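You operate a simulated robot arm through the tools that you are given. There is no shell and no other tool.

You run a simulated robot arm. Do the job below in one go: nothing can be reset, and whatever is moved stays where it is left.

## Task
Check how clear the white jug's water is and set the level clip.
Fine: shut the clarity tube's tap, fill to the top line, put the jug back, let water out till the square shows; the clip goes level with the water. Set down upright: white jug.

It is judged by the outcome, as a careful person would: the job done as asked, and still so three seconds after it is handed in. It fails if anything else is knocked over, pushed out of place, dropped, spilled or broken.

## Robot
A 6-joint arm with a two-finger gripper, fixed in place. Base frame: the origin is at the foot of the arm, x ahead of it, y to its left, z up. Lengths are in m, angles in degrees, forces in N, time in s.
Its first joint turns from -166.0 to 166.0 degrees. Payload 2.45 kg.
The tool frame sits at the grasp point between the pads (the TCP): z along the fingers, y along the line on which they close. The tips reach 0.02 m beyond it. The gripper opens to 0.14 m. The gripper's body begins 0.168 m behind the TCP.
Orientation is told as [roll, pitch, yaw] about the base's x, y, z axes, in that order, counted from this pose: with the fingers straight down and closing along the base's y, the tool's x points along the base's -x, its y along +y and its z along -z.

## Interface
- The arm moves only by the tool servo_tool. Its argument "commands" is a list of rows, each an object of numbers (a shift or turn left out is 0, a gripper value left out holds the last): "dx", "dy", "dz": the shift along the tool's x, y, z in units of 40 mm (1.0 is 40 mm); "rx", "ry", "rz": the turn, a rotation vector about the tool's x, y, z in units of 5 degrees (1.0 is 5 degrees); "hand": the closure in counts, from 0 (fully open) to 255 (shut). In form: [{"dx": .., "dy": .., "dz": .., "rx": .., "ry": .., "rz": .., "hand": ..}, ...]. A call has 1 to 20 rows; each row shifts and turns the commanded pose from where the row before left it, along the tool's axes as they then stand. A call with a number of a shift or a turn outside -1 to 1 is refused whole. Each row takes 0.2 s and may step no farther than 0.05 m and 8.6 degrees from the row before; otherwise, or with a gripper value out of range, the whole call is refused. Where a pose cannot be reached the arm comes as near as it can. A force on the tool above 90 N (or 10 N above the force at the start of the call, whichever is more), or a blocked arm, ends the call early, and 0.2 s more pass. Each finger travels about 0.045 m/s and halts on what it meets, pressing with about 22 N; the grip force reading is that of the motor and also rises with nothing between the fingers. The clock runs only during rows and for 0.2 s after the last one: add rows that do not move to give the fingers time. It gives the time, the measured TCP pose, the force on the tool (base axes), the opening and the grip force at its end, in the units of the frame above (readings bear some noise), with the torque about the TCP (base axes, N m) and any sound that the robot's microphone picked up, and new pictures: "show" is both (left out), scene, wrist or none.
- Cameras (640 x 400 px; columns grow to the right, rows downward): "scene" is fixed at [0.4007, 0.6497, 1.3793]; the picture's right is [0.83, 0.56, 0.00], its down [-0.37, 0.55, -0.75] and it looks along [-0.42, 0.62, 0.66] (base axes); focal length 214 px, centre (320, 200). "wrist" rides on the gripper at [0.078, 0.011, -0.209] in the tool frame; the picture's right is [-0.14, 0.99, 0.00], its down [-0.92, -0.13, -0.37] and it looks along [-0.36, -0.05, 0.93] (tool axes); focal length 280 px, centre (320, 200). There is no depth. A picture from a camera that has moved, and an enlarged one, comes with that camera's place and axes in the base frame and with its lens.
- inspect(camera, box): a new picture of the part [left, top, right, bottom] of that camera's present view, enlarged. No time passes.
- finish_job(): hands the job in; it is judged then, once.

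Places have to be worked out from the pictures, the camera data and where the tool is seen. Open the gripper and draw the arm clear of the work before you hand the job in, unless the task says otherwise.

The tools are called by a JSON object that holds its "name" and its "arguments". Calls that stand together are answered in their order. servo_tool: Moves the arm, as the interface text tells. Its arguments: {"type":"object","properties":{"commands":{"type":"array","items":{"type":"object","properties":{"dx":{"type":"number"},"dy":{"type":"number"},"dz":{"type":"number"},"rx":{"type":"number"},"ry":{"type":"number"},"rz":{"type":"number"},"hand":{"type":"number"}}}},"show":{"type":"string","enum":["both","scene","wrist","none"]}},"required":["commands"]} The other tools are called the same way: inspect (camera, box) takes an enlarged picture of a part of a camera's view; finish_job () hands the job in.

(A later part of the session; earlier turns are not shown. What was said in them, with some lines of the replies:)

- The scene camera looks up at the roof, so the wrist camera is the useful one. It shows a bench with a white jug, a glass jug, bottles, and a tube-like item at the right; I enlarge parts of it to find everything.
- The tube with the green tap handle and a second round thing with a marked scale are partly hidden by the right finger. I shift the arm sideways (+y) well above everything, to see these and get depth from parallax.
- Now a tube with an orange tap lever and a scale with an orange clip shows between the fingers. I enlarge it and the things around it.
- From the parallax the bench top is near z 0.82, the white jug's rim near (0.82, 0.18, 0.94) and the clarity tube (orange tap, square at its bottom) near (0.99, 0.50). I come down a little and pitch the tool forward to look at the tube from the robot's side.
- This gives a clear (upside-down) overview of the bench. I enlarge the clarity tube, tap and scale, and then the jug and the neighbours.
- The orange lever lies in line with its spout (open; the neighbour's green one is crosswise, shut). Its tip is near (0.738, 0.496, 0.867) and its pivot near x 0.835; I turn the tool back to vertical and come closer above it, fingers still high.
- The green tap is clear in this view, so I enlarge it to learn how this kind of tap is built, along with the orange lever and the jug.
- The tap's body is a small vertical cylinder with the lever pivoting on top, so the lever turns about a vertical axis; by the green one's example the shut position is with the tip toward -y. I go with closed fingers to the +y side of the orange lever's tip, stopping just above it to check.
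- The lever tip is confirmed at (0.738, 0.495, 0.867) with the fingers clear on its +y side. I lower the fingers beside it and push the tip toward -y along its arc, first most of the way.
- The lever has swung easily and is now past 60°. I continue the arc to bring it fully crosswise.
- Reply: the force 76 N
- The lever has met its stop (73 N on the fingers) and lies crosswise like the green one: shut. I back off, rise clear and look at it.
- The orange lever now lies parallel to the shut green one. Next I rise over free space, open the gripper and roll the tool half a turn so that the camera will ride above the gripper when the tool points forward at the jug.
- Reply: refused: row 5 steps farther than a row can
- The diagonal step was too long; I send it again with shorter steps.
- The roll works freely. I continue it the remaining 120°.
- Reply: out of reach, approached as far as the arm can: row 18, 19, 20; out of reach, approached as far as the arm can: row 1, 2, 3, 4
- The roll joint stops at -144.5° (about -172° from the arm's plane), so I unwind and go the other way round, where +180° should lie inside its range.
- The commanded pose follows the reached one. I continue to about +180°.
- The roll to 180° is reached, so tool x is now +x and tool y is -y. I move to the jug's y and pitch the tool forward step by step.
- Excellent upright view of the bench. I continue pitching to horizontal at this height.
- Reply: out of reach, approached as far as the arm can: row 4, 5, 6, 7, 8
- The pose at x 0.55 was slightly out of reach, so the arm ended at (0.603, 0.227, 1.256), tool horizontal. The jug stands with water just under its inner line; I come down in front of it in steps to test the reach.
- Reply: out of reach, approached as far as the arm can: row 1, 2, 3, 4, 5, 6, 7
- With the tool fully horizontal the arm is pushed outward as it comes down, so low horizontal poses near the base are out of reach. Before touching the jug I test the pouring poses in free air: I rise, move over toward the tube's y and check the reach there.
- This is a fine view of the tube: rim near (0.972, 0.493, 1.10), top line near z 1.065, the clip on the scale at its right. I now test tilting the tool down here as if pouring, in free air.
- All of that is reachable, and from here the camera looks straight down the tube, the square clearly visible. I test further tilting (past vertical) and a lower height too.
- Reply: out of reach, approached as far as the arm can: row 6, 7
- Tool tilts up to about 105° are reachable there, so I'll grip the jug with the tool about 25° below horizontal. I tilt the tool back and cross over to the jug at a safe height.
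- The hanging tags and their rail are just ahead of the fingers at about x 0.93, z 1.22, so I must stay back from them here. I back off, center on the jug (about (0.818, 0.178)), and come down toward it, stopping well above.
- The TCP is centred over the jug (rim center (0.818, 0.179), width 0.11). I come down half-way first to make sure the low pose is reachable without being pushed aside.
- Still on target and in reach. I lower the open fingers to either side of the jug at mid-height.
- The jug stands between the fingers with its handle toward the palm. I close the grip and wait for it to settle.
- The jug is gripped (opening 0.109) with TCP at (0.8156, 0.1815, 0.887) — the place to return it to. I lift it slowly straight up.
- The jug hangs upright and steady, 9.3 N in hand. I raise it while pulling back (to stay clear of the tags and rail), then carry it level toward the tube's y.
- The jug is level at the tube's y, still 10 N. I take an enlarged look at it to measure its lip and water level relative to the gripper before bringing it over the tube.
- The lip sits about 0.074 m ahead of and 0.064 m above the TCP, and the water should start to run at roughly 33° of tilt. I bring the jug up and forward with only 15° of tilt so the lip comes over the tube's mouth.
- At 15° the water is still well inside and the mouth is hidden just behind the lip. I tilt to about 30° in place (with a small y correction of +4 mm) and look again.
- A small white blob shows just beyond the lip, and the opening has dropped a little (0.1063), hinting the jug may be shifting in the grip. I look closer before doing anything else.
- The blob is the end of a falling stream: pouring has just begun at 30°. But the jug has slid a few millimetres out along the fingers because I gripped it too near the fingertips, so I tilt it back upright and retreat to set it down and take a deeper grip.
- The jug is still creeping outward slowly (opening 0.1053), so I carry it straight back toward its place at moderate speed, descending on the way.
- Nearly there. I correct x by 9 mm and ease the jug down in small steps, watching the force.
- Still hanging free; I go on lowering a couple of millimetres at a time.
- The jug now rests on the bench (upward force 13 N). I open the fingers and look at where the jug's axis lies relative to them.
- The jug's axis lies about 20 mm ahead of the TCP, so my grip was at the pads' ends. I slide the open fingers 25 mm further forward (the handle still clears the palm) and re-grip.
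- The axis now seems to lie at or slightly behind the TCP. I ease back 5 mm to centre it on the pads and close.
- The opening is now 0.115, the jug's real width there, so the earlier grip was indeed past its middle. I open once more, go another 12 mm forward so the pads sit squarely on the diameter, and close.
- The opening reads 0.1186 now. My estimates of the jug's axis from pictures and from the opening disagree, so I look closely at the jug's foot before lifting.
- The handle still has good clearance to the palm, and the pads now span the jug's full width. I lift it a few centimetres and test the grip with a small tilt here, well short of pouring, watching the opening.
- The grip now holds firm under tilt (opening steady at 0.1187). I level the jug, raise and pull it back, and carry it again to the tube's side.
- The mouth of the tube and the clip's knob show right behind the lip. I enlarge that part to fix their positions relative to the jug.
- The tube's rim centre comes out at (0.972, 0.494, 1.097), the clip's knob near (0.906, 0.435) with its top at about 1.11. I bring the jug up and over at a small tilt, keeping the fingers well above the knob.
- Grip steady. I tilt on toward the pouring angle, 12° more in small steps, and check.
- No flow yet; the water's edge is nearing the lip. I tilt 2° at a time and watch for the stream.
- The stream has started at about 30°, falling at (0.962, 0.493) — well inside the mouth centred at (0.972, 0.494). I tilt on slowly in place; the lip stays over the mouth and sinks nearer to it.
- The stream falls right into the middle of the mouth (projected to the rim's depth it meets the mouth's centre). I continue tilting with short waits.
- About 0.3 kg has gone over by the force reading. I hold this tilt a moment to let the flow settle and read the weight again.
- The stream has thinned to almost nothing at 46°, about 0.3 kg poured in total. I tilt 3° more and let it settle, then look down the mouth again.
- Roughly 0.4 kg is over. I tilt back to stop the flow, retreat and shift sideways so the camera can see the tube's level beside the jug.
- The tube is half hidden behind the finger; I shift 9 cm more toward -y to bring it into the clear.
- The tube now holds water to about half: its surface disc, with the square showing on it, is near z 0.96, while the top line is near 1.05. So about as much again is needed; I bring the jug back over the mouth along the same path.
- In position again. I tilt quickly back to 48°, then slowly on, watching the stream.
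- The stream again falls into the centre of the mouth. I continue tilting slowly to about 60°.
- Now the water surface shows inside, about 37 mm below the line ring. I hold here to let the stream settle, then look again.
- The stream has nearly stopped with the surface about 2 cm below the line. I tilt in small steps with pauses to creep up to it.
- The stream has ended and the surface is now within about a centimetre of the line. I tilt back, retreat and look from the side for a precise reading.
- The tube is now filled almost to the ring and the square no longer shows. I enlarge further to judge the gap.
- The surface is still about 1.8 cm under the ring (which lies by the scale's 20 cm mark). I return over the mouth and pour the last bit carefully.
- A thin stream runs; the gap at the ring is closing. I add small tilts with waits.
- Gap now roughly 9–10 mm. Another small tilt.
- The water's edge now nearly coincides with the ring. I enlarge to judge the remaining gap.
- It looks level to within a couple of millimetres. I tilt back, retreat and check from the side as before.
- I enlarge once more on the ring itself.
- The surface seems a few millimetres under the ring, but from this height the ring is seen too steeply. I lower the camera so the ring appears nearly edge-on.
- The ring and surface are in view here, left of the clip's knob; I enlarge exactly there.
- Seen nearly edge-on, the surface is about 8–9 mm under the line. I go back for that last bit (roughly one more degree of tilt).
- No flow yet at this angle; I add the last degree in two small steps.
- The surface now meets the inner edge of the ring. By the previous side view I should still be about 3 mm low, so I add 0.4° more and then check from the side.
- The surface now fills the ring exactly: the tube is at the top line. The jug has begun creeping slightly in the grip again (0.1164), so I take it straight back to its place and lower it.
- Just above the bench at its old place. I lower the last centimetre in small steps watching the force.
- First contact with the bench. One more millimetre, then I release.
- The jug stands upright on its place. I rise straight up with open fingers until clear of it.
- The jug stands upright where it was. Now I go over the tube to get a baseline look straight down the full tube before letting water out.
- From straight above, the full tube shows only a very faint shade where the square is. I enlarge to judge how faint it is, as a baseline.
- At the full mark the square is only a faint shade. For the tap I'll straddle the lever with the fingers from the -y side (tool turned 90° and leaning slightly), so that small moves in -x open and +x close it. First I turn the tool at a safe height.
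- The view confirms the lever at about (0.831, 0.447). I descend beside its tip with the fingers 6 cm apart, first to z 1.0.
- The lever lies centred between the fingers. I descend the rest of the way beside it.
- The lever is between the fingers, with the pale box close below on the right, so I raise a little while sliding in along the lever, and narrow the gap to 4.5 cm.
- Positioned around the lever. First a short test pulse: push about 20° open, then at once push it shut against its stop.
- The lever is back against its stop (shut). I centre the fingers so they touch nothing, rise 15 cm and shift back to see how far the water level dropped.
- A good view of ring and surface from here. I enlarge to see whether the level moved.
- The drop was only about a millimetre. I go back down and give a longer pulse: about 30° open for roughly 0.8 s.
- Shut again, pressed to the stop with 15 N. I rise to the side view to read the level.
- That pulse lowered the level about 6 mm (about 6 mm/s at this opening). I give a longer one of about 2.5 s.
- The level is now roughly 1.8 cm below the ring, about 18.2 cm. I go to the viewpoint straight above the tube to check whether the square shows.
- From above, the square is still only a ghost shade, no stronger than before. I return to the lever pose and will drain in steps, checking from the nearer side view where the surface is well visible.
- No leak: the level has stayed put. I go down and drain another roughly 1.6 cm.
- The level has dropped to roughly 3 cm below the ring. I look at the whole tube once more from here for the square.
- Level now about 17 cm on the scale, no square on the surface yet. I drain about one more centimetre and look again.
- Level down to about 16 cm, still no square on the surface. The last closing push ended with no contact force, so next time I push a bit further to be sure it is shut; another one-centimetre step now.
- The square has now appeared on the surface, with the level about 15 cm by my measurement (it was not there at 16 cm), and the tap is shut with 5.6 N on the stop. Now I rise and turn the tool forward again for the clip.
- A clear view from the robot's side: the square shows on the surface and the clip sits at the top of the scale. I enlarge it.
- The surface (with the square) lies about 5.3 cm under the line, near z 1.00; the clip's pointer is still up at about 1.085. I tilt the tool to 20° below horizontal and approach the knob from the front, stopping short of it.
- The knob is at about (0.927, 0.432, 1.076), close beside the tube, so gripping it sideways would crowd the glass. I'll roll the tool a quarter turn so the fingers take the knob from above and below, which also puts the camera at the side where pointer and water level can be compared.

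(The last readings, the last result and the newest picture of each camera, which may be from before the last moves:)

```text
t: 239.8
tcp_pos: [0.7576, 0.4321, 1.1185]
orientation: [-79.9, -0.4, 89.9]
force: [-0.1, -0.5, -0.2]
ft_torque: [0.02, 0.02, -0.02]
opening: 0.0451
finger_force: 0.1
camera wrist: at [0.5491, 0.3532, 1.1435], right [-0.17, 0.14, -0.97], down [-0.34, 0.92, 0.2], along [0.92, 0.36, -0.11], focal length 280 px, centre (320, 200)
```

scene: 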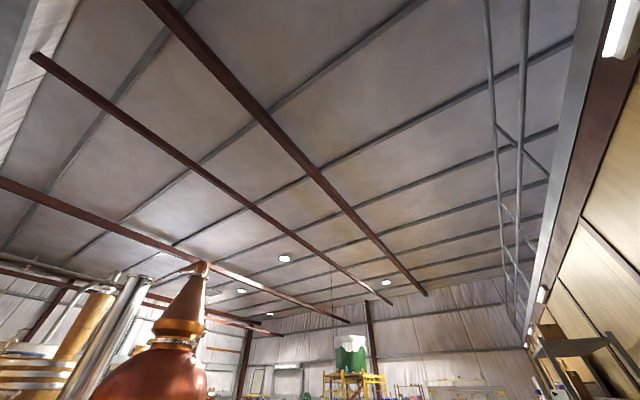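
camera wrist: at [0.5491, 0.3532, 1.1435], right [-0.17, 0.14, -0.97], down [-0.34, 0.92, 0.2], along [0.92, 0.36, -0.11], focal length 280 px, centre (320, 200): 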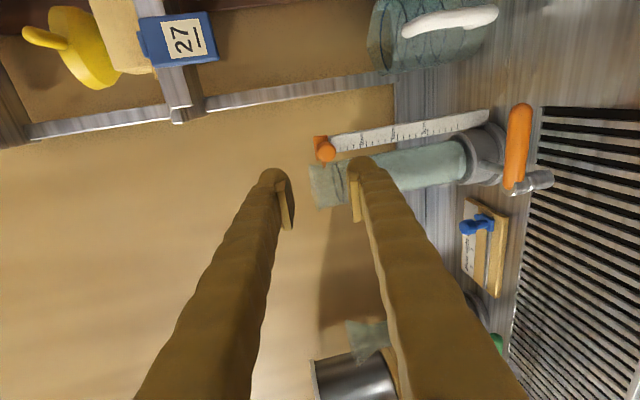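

Now I see tube, scale and clip nearly edge-on, with image-right pointing down. I enlarge to compare the pointer with the water level.

{"name": "inspect", "arguments": {"camera": "wrist", "box": [295, 105, 435, 215]}}

```text
3.64 times, centred on (365, 160) of wrist
camera zoom: at [0.5491, 0.3532, 1.1435], right [-0.17, 0.14, -0.97], down [-0.34, 0.92, 0.2], along [0.92, 0.36, -0.11], focal length 1020 px, centre (156, 346)
```

zoom: 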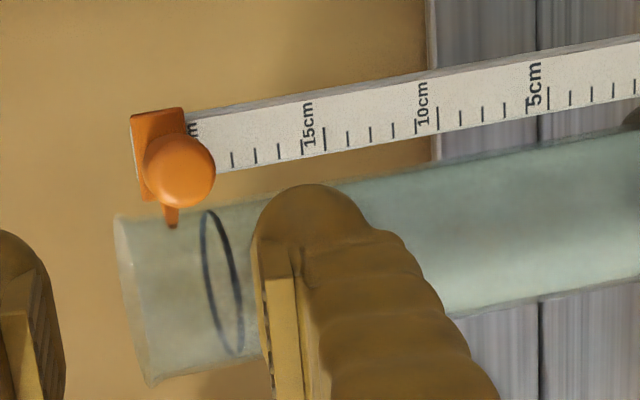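

Pointer and knob are both at z about 1.081, the ring at about 1.062. The lower finger hides the surface, so I open the gripper wide to see it.

{"name": "servo_tool", "arguments": {"commands": [{"hand": 0}, {"hand": 0}, {"hand": 0}, {"hand": 0}, {"hand": 0}, {"hand": 0}], "show": "wrist"}}

{"name": "inspect", "arguments": {"camera": "wrist", "box": [295, 105, 435, 215]}}

```text
t: 241.2
tcp_pos: [0.757, 0.4314, 1.1184]
orientation: [-80.0, -0.4, 89.9]
force: [-0.6, 0.0, 0.1]
ft_torque: [-0.05, 0.03, 0.0]
opening: 0.14
finger_force: 0.1
camera wrist: at [0.5491, 0.3531, 1.1436], right [-0.17, 0.14, -0.97], down [-0.34, 0.92, 0.2], along [0.92, 0.36, -0.11], focal length 280 px, centre (320, 200)
```

wrist: 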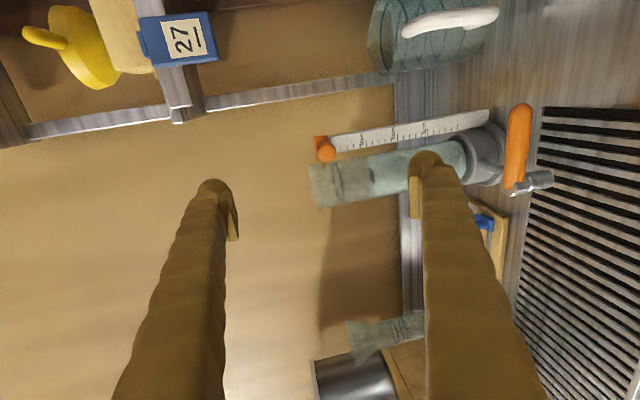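

```text
3.64 times, centred on (365, 160) of wrist
camera zoom: at [0.5491, 0.3531, 1.1436], right [-0.17, 0.14, -0.97], down [-0.34, 0.92, 0.2], along [0.92, 0.36, -0.11], focal length 1020 px, centre (156, 346)
```

zoom: 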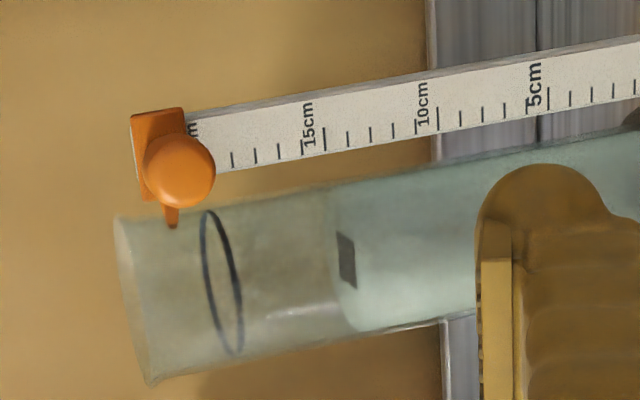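

The surface, marked by the square, is at z about 1.006, so the clip must come down about 7.5 cm. I set the fingers 6 cm apart and approach the knob, first most of the way.

{"name": "servo_tool", "arguments": {"commands": [{"hand": 146}, {"hand": 146}, {"hand": 146}, {"hand": 146}, {"dz": 0.8, "dy": 0.052, "dx": 0.028}, {"dz": 0.8, "dy": 0.052, "dx": 0.028}, {"dz": 0.8, "dy": 0.052, "dx": 0.028}], "show": "wrist"}}

{"name": "inspect", "arguments": {"camera": "wrist", "box": [240, 80, 440, 240]}}

```text
t: 242.8
tcp_pos: [0.8526, 0.428, 1.0959]
orientation: [-79.9, -0.2, 89.8]
force: [0.8, 0.2, 0.2]
ft_torque: [0.0, -0.01, -0.01]
opening: 0.0597
finger_force: 0.1
camera wrist: at [0.6437, 0.3497, 1.1208], right [-0.17, 0.14, -0.97], down [-0.34, 0.92, 0.2], along [0.92, 0.36, -0.11], focal length 280 px, centre (320, 200)
```

wrist: 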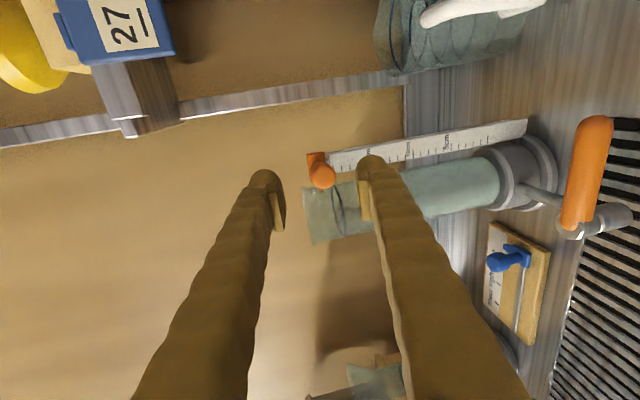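

```text
2.50 times, centred on (340, 160) of wrist
camera zoom: at [0.6437, 0.3497, 1.1208], right [-0.17, 0.14, -0.97], down [-0.34, 0.92, 0.2], along [0.92, 0.36, -0.11], focal length 701 px, centre (270, 300)
```

zoom: 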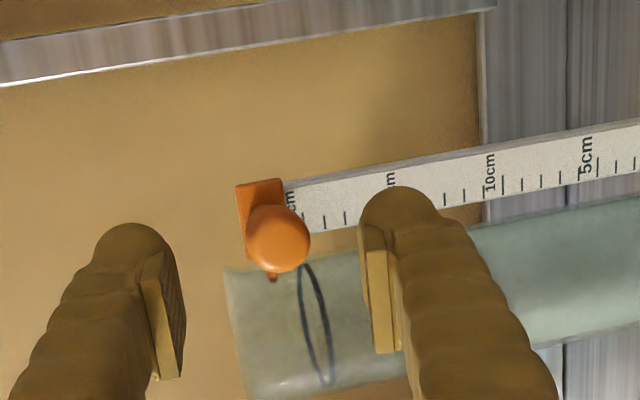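

The knob lies centred between the fingers, and its predicted place matches the picture to a pixel. I advance the last 6 cm around it.

{"name": "servo_tool", "arguments": {"commands": [{"dz": 0.5, "dy": 0.04}, {"dz": 0.5, "dy": 0.04}, {"dz": 0.53, "dy": 0.039}, {"dz": 0}], "show": "wrist"}}

{"name": "inspect", "arguments": {"camera": "wrist", "box": [240, 120, 440, 280]}}

```text
t: 243.8
tcp_pos: [0.9117, 0.4277, 1.0808]
orientation: [-79.9, -0.2, 89.9]
force: [0.3, 0.7, 0.5]
ft_torque: [0.01, -0.02, 0.02]
opening: 0.0599
finger_force: 0.0
camera wrist: at [0.7028, 0.3503, 1.1051], right [-0.17, 0.14, -0.97], down [-0.34, 0.92, 0.2], along [0.92, 0.36, -0.11], focal length 280 px, centre (320, 200)
```

wrist: 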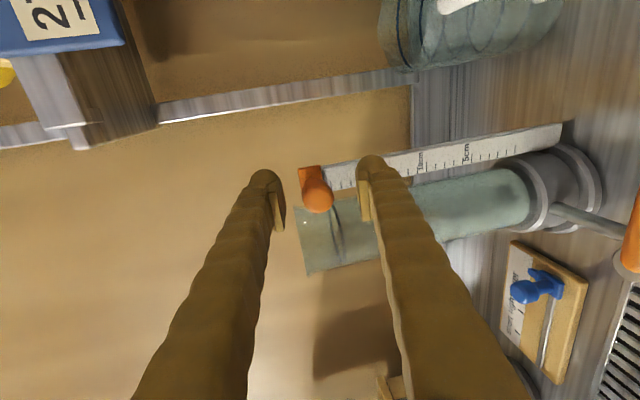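

```text
2.50 times, centred on (340, 200) of wrist
camera zoom: at [0.7028, 0.3503, 1.1051], right [-0.17, 0.14, -0.97], down [-0.34, 0.92, 0.2], along [0.92, 0.36, -0.11], focal length 701 px, centre (270, 200)
```

zoom: 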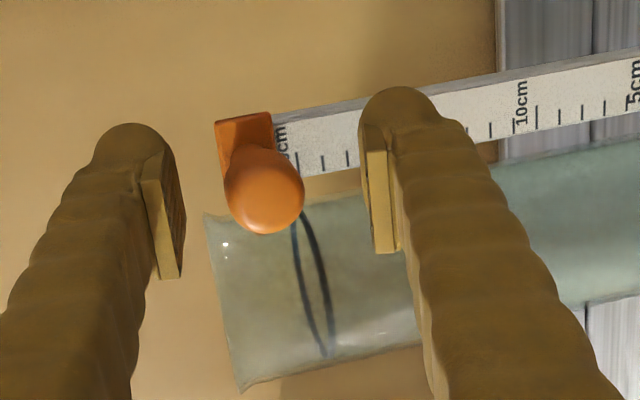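

Ball almost centred, about 2.5 mm high of the middle; I correct that and close on it.

{"name": "servo_tool", "arguments": {"commands": [{"dy": -0.06}, {"hand": 200}, {"hand": 255}, {"hand": 255}, {"hand": 255}, {"hand": 255}], "show": "wrist"}}

{"name": "inspect", "arguments": {"camera": "wrist", "box": [240, 120, 440, 280]}}

```text
t: 245.2
tcp_pos: [0.9108, 0.4278, 1.0829]
orientation: [-79.9, -0.2, 89.9]
force: [3.3, 1.8, 0.9]
ft_torque: [-0.03, -0.38, -0.04]
opening: 0.0251
finger_force: 44.8
camera wrist: at [0.7031, 0.3498, 1.1075], right [-0.17, 0.14, -0.97], down [-0.34, 0.92, 0.2], along [0.92, 0.36, -0.11], focal length 280 px, centre (320, 200)
```

wrist: 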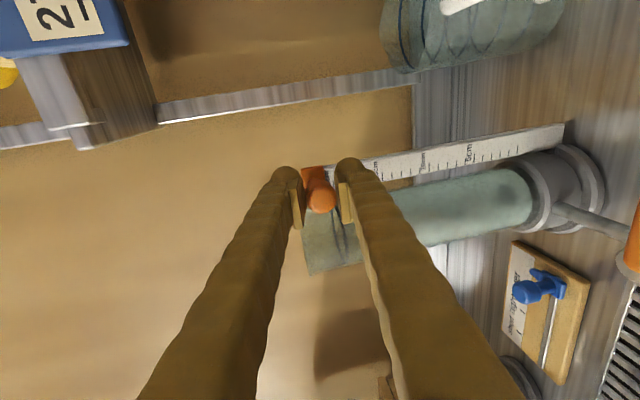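

```text
2.50 times, centred on (340, 200) of wrist
camera zoom: at [0.7031, 0.3498, 1.1075], right [-0.17, 0.14, -0.97], down [-0.34, 0.92, 0.2], along [0.92, 0.36, -0.11], focal length 701 px, centre (270, 200)
```

zoom: 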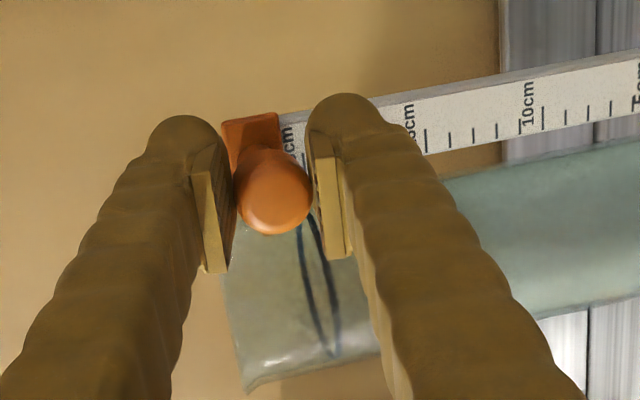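

The knob is held firmly. I slide the clip straight down, first 4 cm, watching the force.

{"name": "servo_tool", "arguments": {"commands": [{"dy": 0.246, "dz": 0.0434}, {"dy": 0.246, "dz": 0.0434}, {"dy": 0.246, "dz": 0.0434}, {"dy": 0.246, "dz": 0.0434}], "show": "wrist"}}

{"name": "inspect", "arguments": {"camera": "wrist", "box": [240, 120, 440, 280]}}

```text
t: 246.2
tcp_pos: [0.9096, 0.4283, 1.0427]
orientation: [-79.8, -0.2, 89.9]
force: [32.7, 6.5, -1.1]
ft_torque: [-0.03, -0.37, -0.02]
opening: 0.0251
finger_force: 44.7
camera wrist: at [0.7017, 0.3495, 1.0678], right [-0.17, 0.14, -0.97], down [-0.34, 0.92, 0.2], along [0.92, 0.36, -0.11], focal length 280 px, centre (320, 200)
```

wrist: 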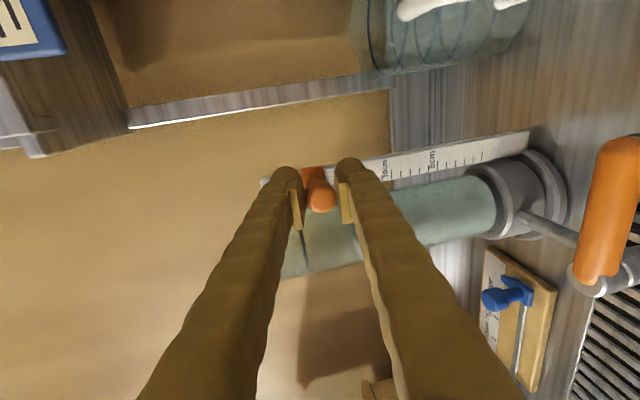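

```text
2.50 times, centred on (340, 200) of wrist
camera zoom: at [0.7017, 0.3495, 1.0678], right [-0.17, 0.14, -0.97], down [-0.34, 0.92, 0.2], along [0.92, 0.36, -0.11], focal length 701 px, centre (270, 200)
```

zoom: 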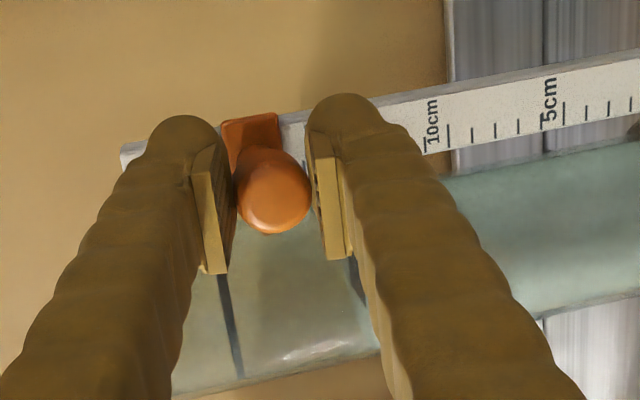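

The clip follows; there is some sideways load (33 N in x), which I relieve by shifting 3 mm forward while going down another 3 cm.

{"name": "servo_tool", "arguments": {"commands": [{"dz": 0.075, "dy": -0.013, "dx": -0.015}, {"dy": 0.246, "dz": 0.0434}, {"dy": 0.246, "dz": 0.0434}, {"dy": 0.246, "dz": 0.0434}, {"dy": 0}], "show": "wrist"}}

{"name": "inspect", "arguments": {"camera": "wrist", "box": [240, 120, 440, 280]}}

```text
t: 247.4
tcp_pos: [0.9125, 0.4293, 1.0111]
orientation: [-79.9, -0.3, 89.8]
force: [-33.9, -13.1, -0.7]
ft_torque: [-0.05, -0.38, 0.05]
opening: 0.0251
finger_force: 45.0
camera wrist: at [0.7048, 0.3507, 1.0369], right [-0.17, 0.14, -0.97], down [-0.34, 0.92, 0.2], along [0.92, 0.36, -0.11], focal length 280 px, centre (320, 200)
```

wrist: 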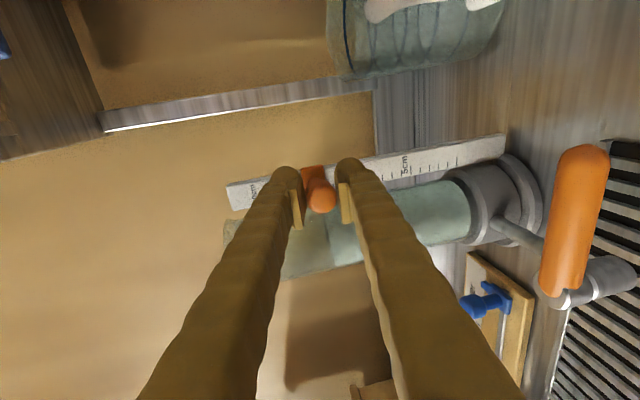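

```text
2.50 times, centred on (340, 200) of wrist
camera zoom: at [0.7048, 0.3507, 1.0369], right [-0.17, 0.14, -0.97], down [-0.34, 0.92, 0.2], along [0.92, 0.36, -0.11], focal length 701 px, centre (270, 200)
```

zoom: 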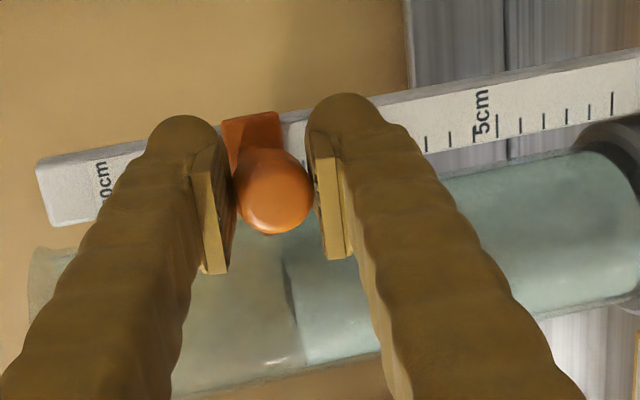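

The pointer level is now about z 1.010, the surface about 1.003–1.006, so I lower 5 mm more and ease the sideways load, then release and back off to compare them without the fingers in the way.

{"name": "servo_tool", "arguments": {"commands": [{"dz": -0.045, "dy": 0.008, "dx": 0.02}, {"dy": 0.123, "dz": 0.022}, {"dy": 0}], "show": "none"}}

{"name": "servo_tool", "arguments": {"commands": [{"hand": 150}, {"hand": 146}, {"hand": 146}, {"hand": 146}], "show": "none"}}

{"name": "servo_tool", "arguments": {"commands": [{"dz": -0.6}, {"dz": -0.9}, {"dz": -0.9}, {"dz": -0.9}, {"dz": -0.6}, {"hand": 0}, {"hand": 0}, {"hand": 0}, {"hand": 0}], "show": "wrist"}}

{"name": "inspect", "arguments": {"camera": "wrist", "box": [255, 105, 415, 215]}}

```text
t: 248.2
tcp_pos: [0.9121, 0.4295, 1.0075]
orientation: [-80.1, -0.4, 90.0]
force: [26.2, 18.8, -0.1]
ft_torque: [0.01, -0.5, 0.06]
opening: 0.0252
finger_force: 44.9
```

```text
t: 249.2
tcp_pos: [0.9117, 0.4281, 1.0073]
orientation: [-79.9, -0.3, 89.9]
force: [-0.9, -0.9, -0.7]
ft_torque: [0.0, -0.02, 0.01]
opening: 0.0597
finger_force: 0.1
```

```text
t: 251.2
tcp_pos: [0.7569, 0.43, 1.0355]
orientation: [-79.9, -0.3, 89.9]
force: [0.3, -0.1, -0.6]
ft_torque: [0.01, 0.0, -0.03]
opening: 0.1401
finger_force: 0.0
camera wrist: at [0.5492, 0.3516, 1.0593], right [-0.17, 0.14, -0.97], down [-0.34, 0.92, 0.2], along [0.92, 0.36, -0.11], focal length 280 px, centre (320, 200)
```

wrist: 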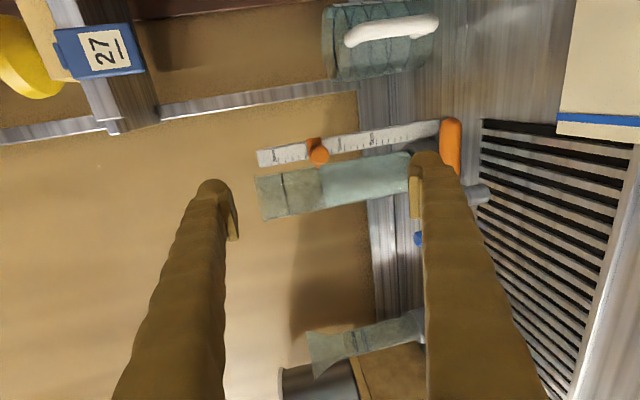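

```text
3.64 times, centred on (335, 160) of wrist
camera zoom: at [0.5492, 0.3516, 1.0593], right [-0.17, 0.14, -0.97], down [-0.34, 0.92, 0.2], along [0.92, 0.36, -0.11], focal length 1020 px, centre (266, 346)
```

zoom: 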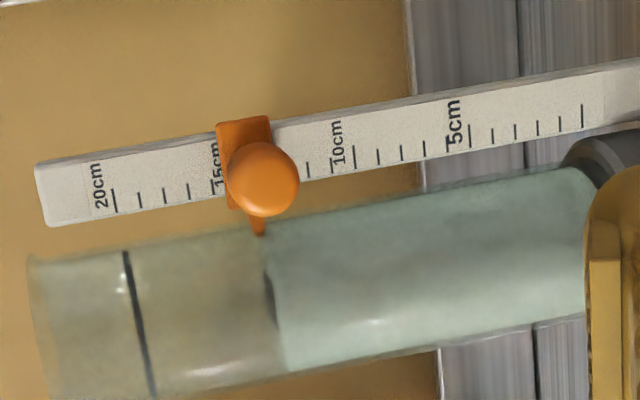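

Seen almost edge-on, the pointer is right beside the surface. I enlarge to compare them closely.

{"name": "inspect", "arguments": {"camera": "wrist", "box": [312, 150, 352, 205]}}

```text
7.27 times, centred on (332, 178) of wrist
camera zoom: at [0.5492, 0.3516, 1.0593], right [-0.17, 0.14, -0.97], down [-0.34, 0.92, 0.2], along [0.92, 0.36, -0.11], focal length 2039 px, centre (233, 364)
```

zoom: 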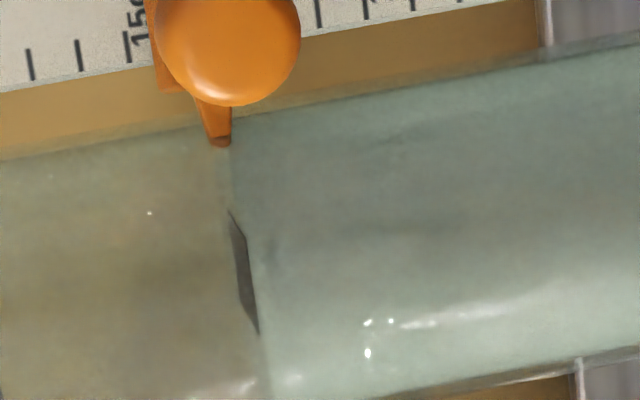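

The pointer is about 2 mm above the surface by my geometry. To be sure, I lower the camera to the water's own height, where depth no longer matters.

{"name": "servo_tool", "arguments": {"commands": [{"dy": 0.671, "dz": 0.118}, {"dy": 0.671, "dz": 0.118}, {"dy": 0}], "show": "wrist"}}

{"name": "inspect", "arguments": {"camera": "wrist", "box": [240, 110, 400, 220]}}

{"name": "inspect", "arguments": {"camera": "wrist", "box": [275, 150, 315, 205]}}

```text
t: 252.0
tcp_pos: [0.7564, 0.4298, 0.9801]
orientation: [-79.9, -0.3, 89.9]
force: [0.7, -0.8, -0.3]
ft_torque: [-0.01, 0.0, 0.0]
opening: 0.1398
finger_force: 0.1
camera wrist: at [0.5488, 0.3512, 1.005], right [-0.17, 0.14, -0.97], down [-0.34, 0.92, 0.2], along [0.92, 0.36, -0.11], focal length 280 px, centre (320, 200)
```

wrist: 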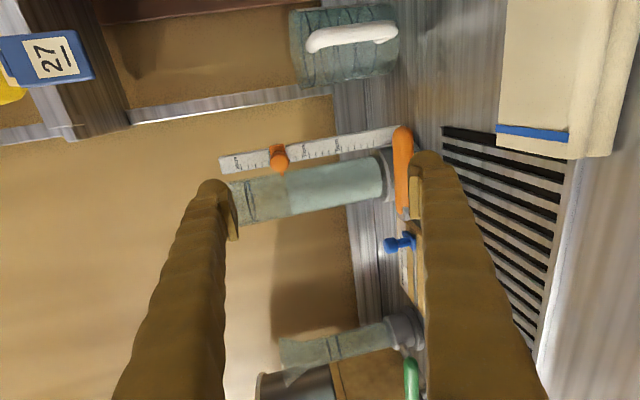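

```text
3.64 times, centred on (320, 165) of wrist
camera zoom: at [0.5488, 0.3512, 1.005], right [-0.17, 0.14, -0.97], down [-0.34, 0.92, 0.2], along [0.92, 0.36, -0.11], focal length 1020 px, centre (320, 327)
```

zoom: 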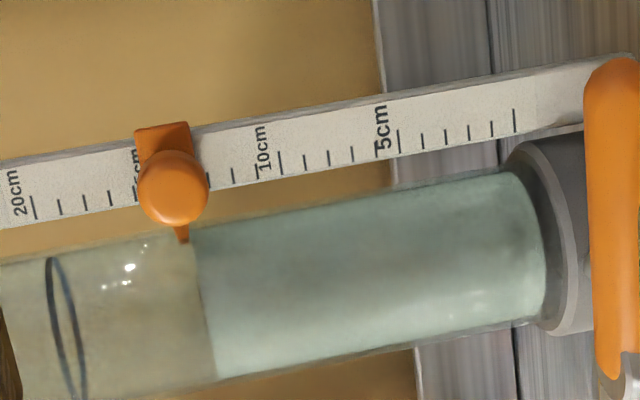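

```text
7.27 times, centred on (295, 178) of wrist
camera zoom: at [0.5488, 0.3512, 1.005], right [-0.17, 0.14, -0.97], down [-0.34, 0.92, 0.2], along [0.92, 0.36, -0.11], focal length 2039 px, centre (502, 364)
```

zoom: 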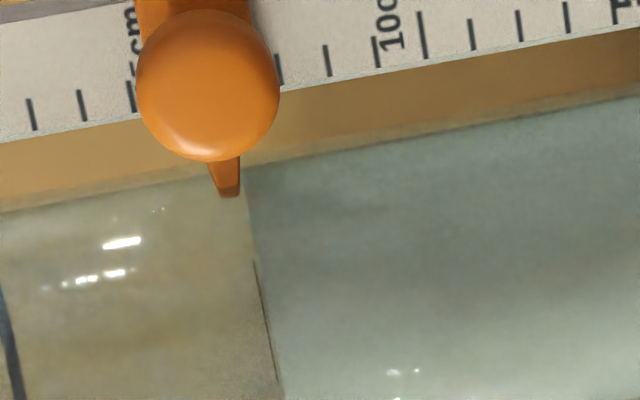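

Exactly edge-on, the pointer's middle is about 3.4 mm above the surface. I go back, take the knob again and lower it by that amount.

{"name": "servo_tool", "arguments": {"commands": [{"hand": 146, "dy": -0.671, "dz": -0.118}, {"dy": -0.671, "dz": -0.118}, {"dy": 0}, {"dy": 0}, {"dz": 0.6}, {"dz": 0.9}, {"dz": 0.9}, {"dz": 0.9}, {"dz": 0.6}, {"dz": 0}], "show": "wrist"}}

{"name": "inspect", "arguments": {"camera": "wrist", "box": [240, 120, 440, 280]}}

```text
t: 254.2
tcp_pos: [0.9138, 0.4284, 1.0107]
orientation: [-79.8, -0.3, 89.9]
force: [0.2, -0.4, 0.3]
ft_torque: [-0.02, 0.01, 0.01]
opening: 0.0599
finger_force: 0.0
camera wrist: at [0.7047, 0.3521, 1.035], right [-0.17, 0.14, -0.97], down [-0.34, 0.92, 0.2], along [0.92, 0.36, -0.11], focal length 280 px, centre (320, 200)
```

wrist: 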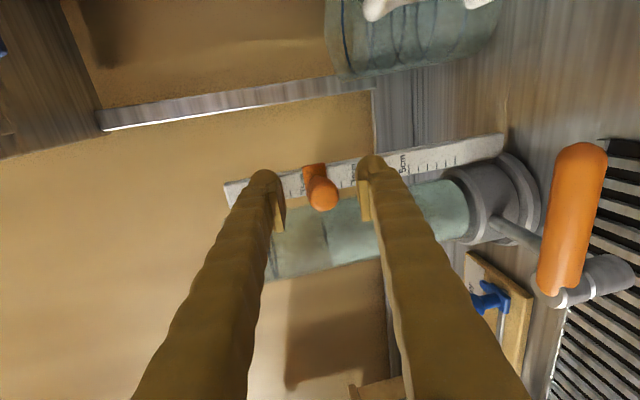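

```text
2.50 times, centred on (340, 200) of wrist
camera zoom: at [0.7047, 0.3521, 1.035], right [-0.17, 0.14, -0.97], down [-0.34, 0.92, 0.2], along [0.92, 0.36, -0.11], focal length 701 px, centre (270, 200)
```

zoom: 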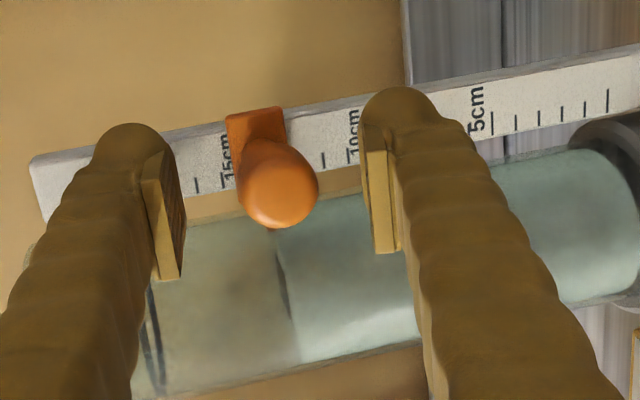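

Centred on the knob again. I close and read the height.

{"name": "servo_tool", "arguments": {"commands": [{"hand": 200}, {"hand": 255}, {"hand": 255}, {"hand": 255}, {"hand": 255}], "show": "none"}}

{"name": "servo_tool", "arguments": {"commands": [{"dy": 0.042, "dz": 0.0075}, {"dy": 0.042, "dz": 0.0075}, {"dy": 0}], "show": "none"}}

```text
t: 255.4
tcp_pos: [0.9127, 0.4298, 1.0092]
orientation: [-79.9, -0.3, 89.9]
force: [-6.1, 0.3, -0.2]
ft_torque: [-0.03, -0.39, 0.05]
opening: 0.0251
finger_force: 45.5
```

```text
t: 256.2
tcp_pos: [0.9124, 0.4302, 1.0061]
orientation: [-80.0, -0.3, 90.0]
force: [16.3, 20.7, 0.7]
ft_torque: [0.02, -0.52, 0.26]
opening: 0.0252
finger_force: 45.2
```

Moved down about 3 mm. I release, back off and check edge-on again.

{"name": "servo_tool", "arguments": {"commands": [{"hand": 150}, {"hand": 146}, {"hand": 146}, {"hand": 146}], "show": "none"}}

{"name": "servo_tool", "arguments": {"commands": [{"dz": -0.6}, {"dz": -0.9}, {"dz": -0.9}, {"dz": -0.9}, {"dz": -0.6, "hand": 0}, {"dy": 0.62, "dz": 0.109}, {"dy": 0.62, "dz": 0.109}, {"dy": 0}, {"dy": 0}], "show": "wrist"}}

{"name": "inspect", "arguments": {"camera": "wrist", "box": [275, 150, 315, 205]}}

```text
t: 257.2
tcp_pos: [0.9129, 0.4301, 1.0065]
orientation: [-80.0, -0.3, 89.9]
force: [0.0, -1.1, 0.3]
ft_torque: [0.05, 0.0, -0.01]
opening: 0.0599
finger_force: 0.0
```

```text
t: 259.2
tcp_pos: [0.7581, 0.4268, 0.982]
orientation: [-79.9, -0.2, 89.9]
force: [0.6, 0.5, 0.1]
ft_torque: [0.02, -0.01, 0.0]
opening: 0.1399
finger_force: 0.0
camera wrist: at [0.5503, 0.3495, 1.007], right [-0.17, 0.14, -0.97], down [-0.34, 0.92, 0.2], along [0.92, 0.36, -0.11], focal length 280 px, centre (320, 200)
```

wrist: 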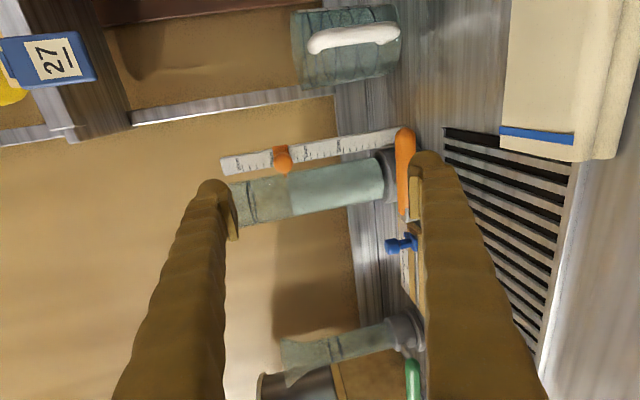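

```text
7.27 times, centred on (295, 178) of wrist
camera zoom: at [0.5503, 0.3495, 1.007], right [-0.17, 0.14, -0.97], down [-0.34, 0.92, 0.2], along [0.92, 0.36, -0.11], focal length 2039 px, centre (502, 364)
```

zoom: 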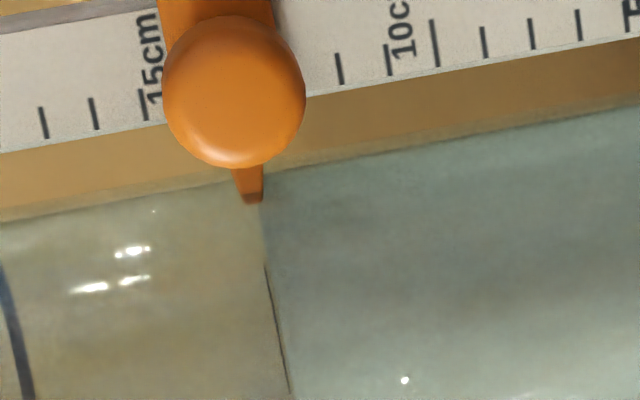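

Pointer and surface now coincide exactly in the edge-on view. I check the wider zoom to confirm the level has not moved (no leak) and the lever is across.

{"name": "inspect", "arguments": {"camera": "wrist", "box": [240, 110, 400, 220]}}

```text
3.64 times, centred on (320, 165) of wrist
camera zoom: at [0.5503, 0.3495, 1.007], right [-0.17, 0.14, -0.97], down [-0.34, 0.92, 0.2], along [0.92, 0.36, -0.11], focal length 1020 px, centre (320, 327)
```

zoom: 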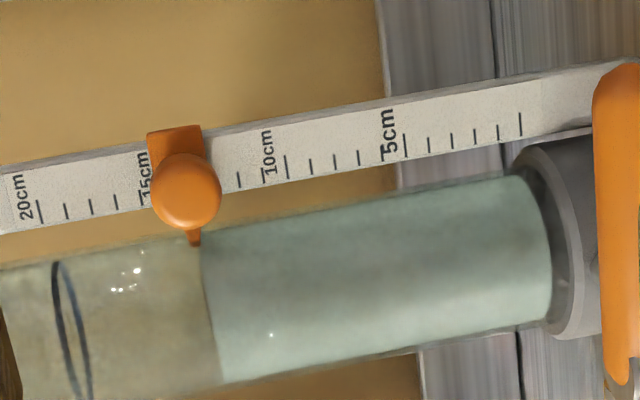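

The level is unchanged, the lever is across, and the clip sits level with the water at about 14.3 cm. I draw the arm up and back, clear of the work, and take a last look.

{"name": "servo_tool", "arguments": {"commands": [{"dz": -0.8}, {"dy": -0.9, "dz": -0.16}, {"dy": -0.9, "dz": -0.16}, {"dy": -0.9, "dz": -0.16}, {"dy": -0.9, "dz": -0.16}, {"dy": -0.9, "dz": -0.16}, {"dy": -0.9, "dz": -0.16}, {"rz": -1}, {"rz": -1}, {"rz": -1}, {"rz": -1}, {"rz": -1}, {"rz": -1}, {"rz": -1}, {"rz": -1}, {"rz": -1}, {"rz": -1}, {"rz": -1}, {"rz": -1}], "show": "none"}}

{"name": "servo_tool", "arguments": {"commands": [{"rz": -1}, {"rz": -1}, {"rz": -1}, {"rz": -1}, {"rz": -1}, {"rz": -1}, {"ry": -1}, {"ry": -1}, {"ry": -1}, {"ry": -1}, {"ry": -1}, {"ry": -1}], "show": "wrist"}}

{"name": "inspect", "arguments": {"camera": "wrist", "box": [220, 80, 420, 280]}}

{"name": "inspect", "arguments": {"camera": "wrist", "box": [400, 120, 640, 300]}}

```text
t: 263.2
tcp_pos: [0.7278, 0.4267, 1.2058]
orientation: [-70.6, 58.2, 106.6]
force: [0.6, 0.2, 0.3]
ft_torque: [0.01, 0.0, -0.03]
opening: 0.1399
finger_force: 0.0
```

```text
t: 265.8
tcp_pos: [0.7267, 0.428, 1.208]
orientation: [-0.6, 50.0, 179.7]
force: [-0.1, -0.2, 0.1]
ft_torque: [0.0, 0.01, -0.02]
opening: 0.1401
finger_force: 0.2
camera wrist: at [0.6169, 0.4155, 1.4005], right [-0.09, -0.99, -0.11], down [-0.88, 0.13, -0.47], along [0.48, 0.05, -0.88], focal length 280 px, centre (320, 200)
```

wrist: 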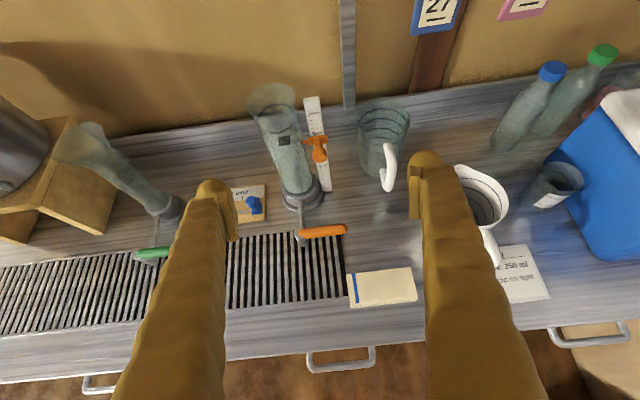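

```text
2.00 times, centred on (320, 180) of wrist
camera zoom: at [0.6169, 0.4155, 1.4005], right [-0.09, -0.99, -0.11], down [-0.88, 0.13, -0.47], along [0.48, 0.05, -0.88], focal length 561 px, centre (320, 240)
```

zoom: 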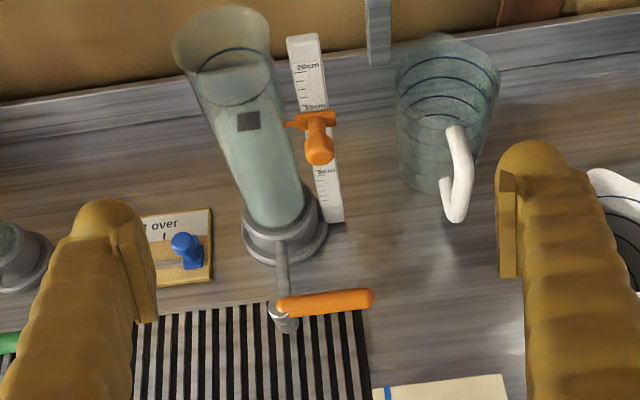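

```text
2.22 times, centred on (520, 210) of wrist
camera zoom: at [0.6169, 0.4155, 1.4005], right [-0.09, -0.99, -0.11], down [-0.88, 0.13, -0.47], along [0.48, 0.05, -0.88], focal length 623 px, centre (-124, 178)
```

zoom: 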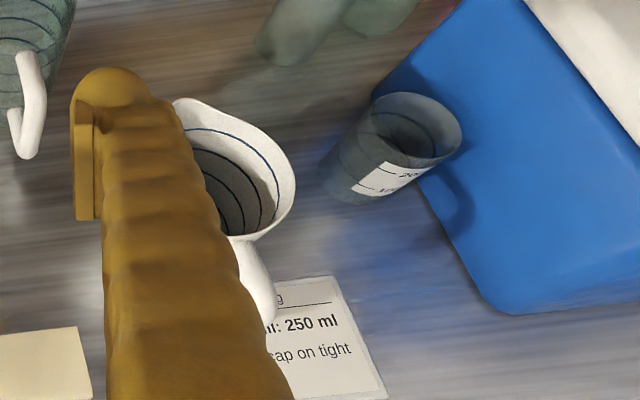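

Everything is in order: the jug is upright in its place, the tap is shut, the square shows, and the clip is level with the water. I move the open gripper further up and back before handing in.

{"name": "servo_tool", "arguments": {"commands": [{"dz": -1}, {"dz": -1}, {"dz": -1}, {"dz": -1}, {"dz": -0.5}, {"dz": 0}, {"dz": 0}], "show": "wrist"}}

```text
t: 267.4
tcp_pos: [0.5877, 0.4266, 1.3224]
orientation: [-0.5, 49.9, 179.4]
force: [0.4, -0.3, -0.7]
ft_torque: [-0.04, 0.02, -0.01]
opening: 0.1399
finger_force: 0.0
camera wrist: at [0.4781, 0.4147, 1.5164], right [-0.09, -0.99, -0.11], down [-0.87, 0.13, -0.47], along [0.48, 0.05, -0.88], focal length 280 px, centre (320, 200)
```

wrist: 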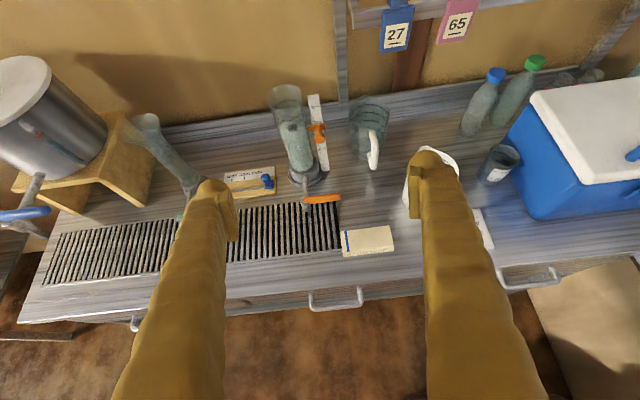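

The arm is clear with the gripper open, nothing else has moved, and the level and clip are set, so I hand the job in.

{"name": "finish_job", "arguments": {}}

```text
The job is handed in.
```

The clarity check is done: the level clip is set at about 14.3 cm, level with the water in the tube, and the job is handed in.

- **Fill:** I shut the orange tap and filled the tube to the top line, which is the 20 cm mark. It took several pours because my first grip on the white jug slipped slightly. I saw no spills.
- **Jug:** The white jug is back upright, within about a centimetre of where it stood.
- **Drain:** I let water out in short bursts. The square was not visible at about 15.3 cm and showed clearly at about 14.3 cm. It first appeared somewhere in that last centimetre, so the tube may be up to 1 cm below the exact point.
- **Final state:** The tap is shut and the water level held steady after the last burst. Looking edge-on, the clip's pointer lines up with the water surface to within about a millimetre. Nothing else on the bench looked moved.
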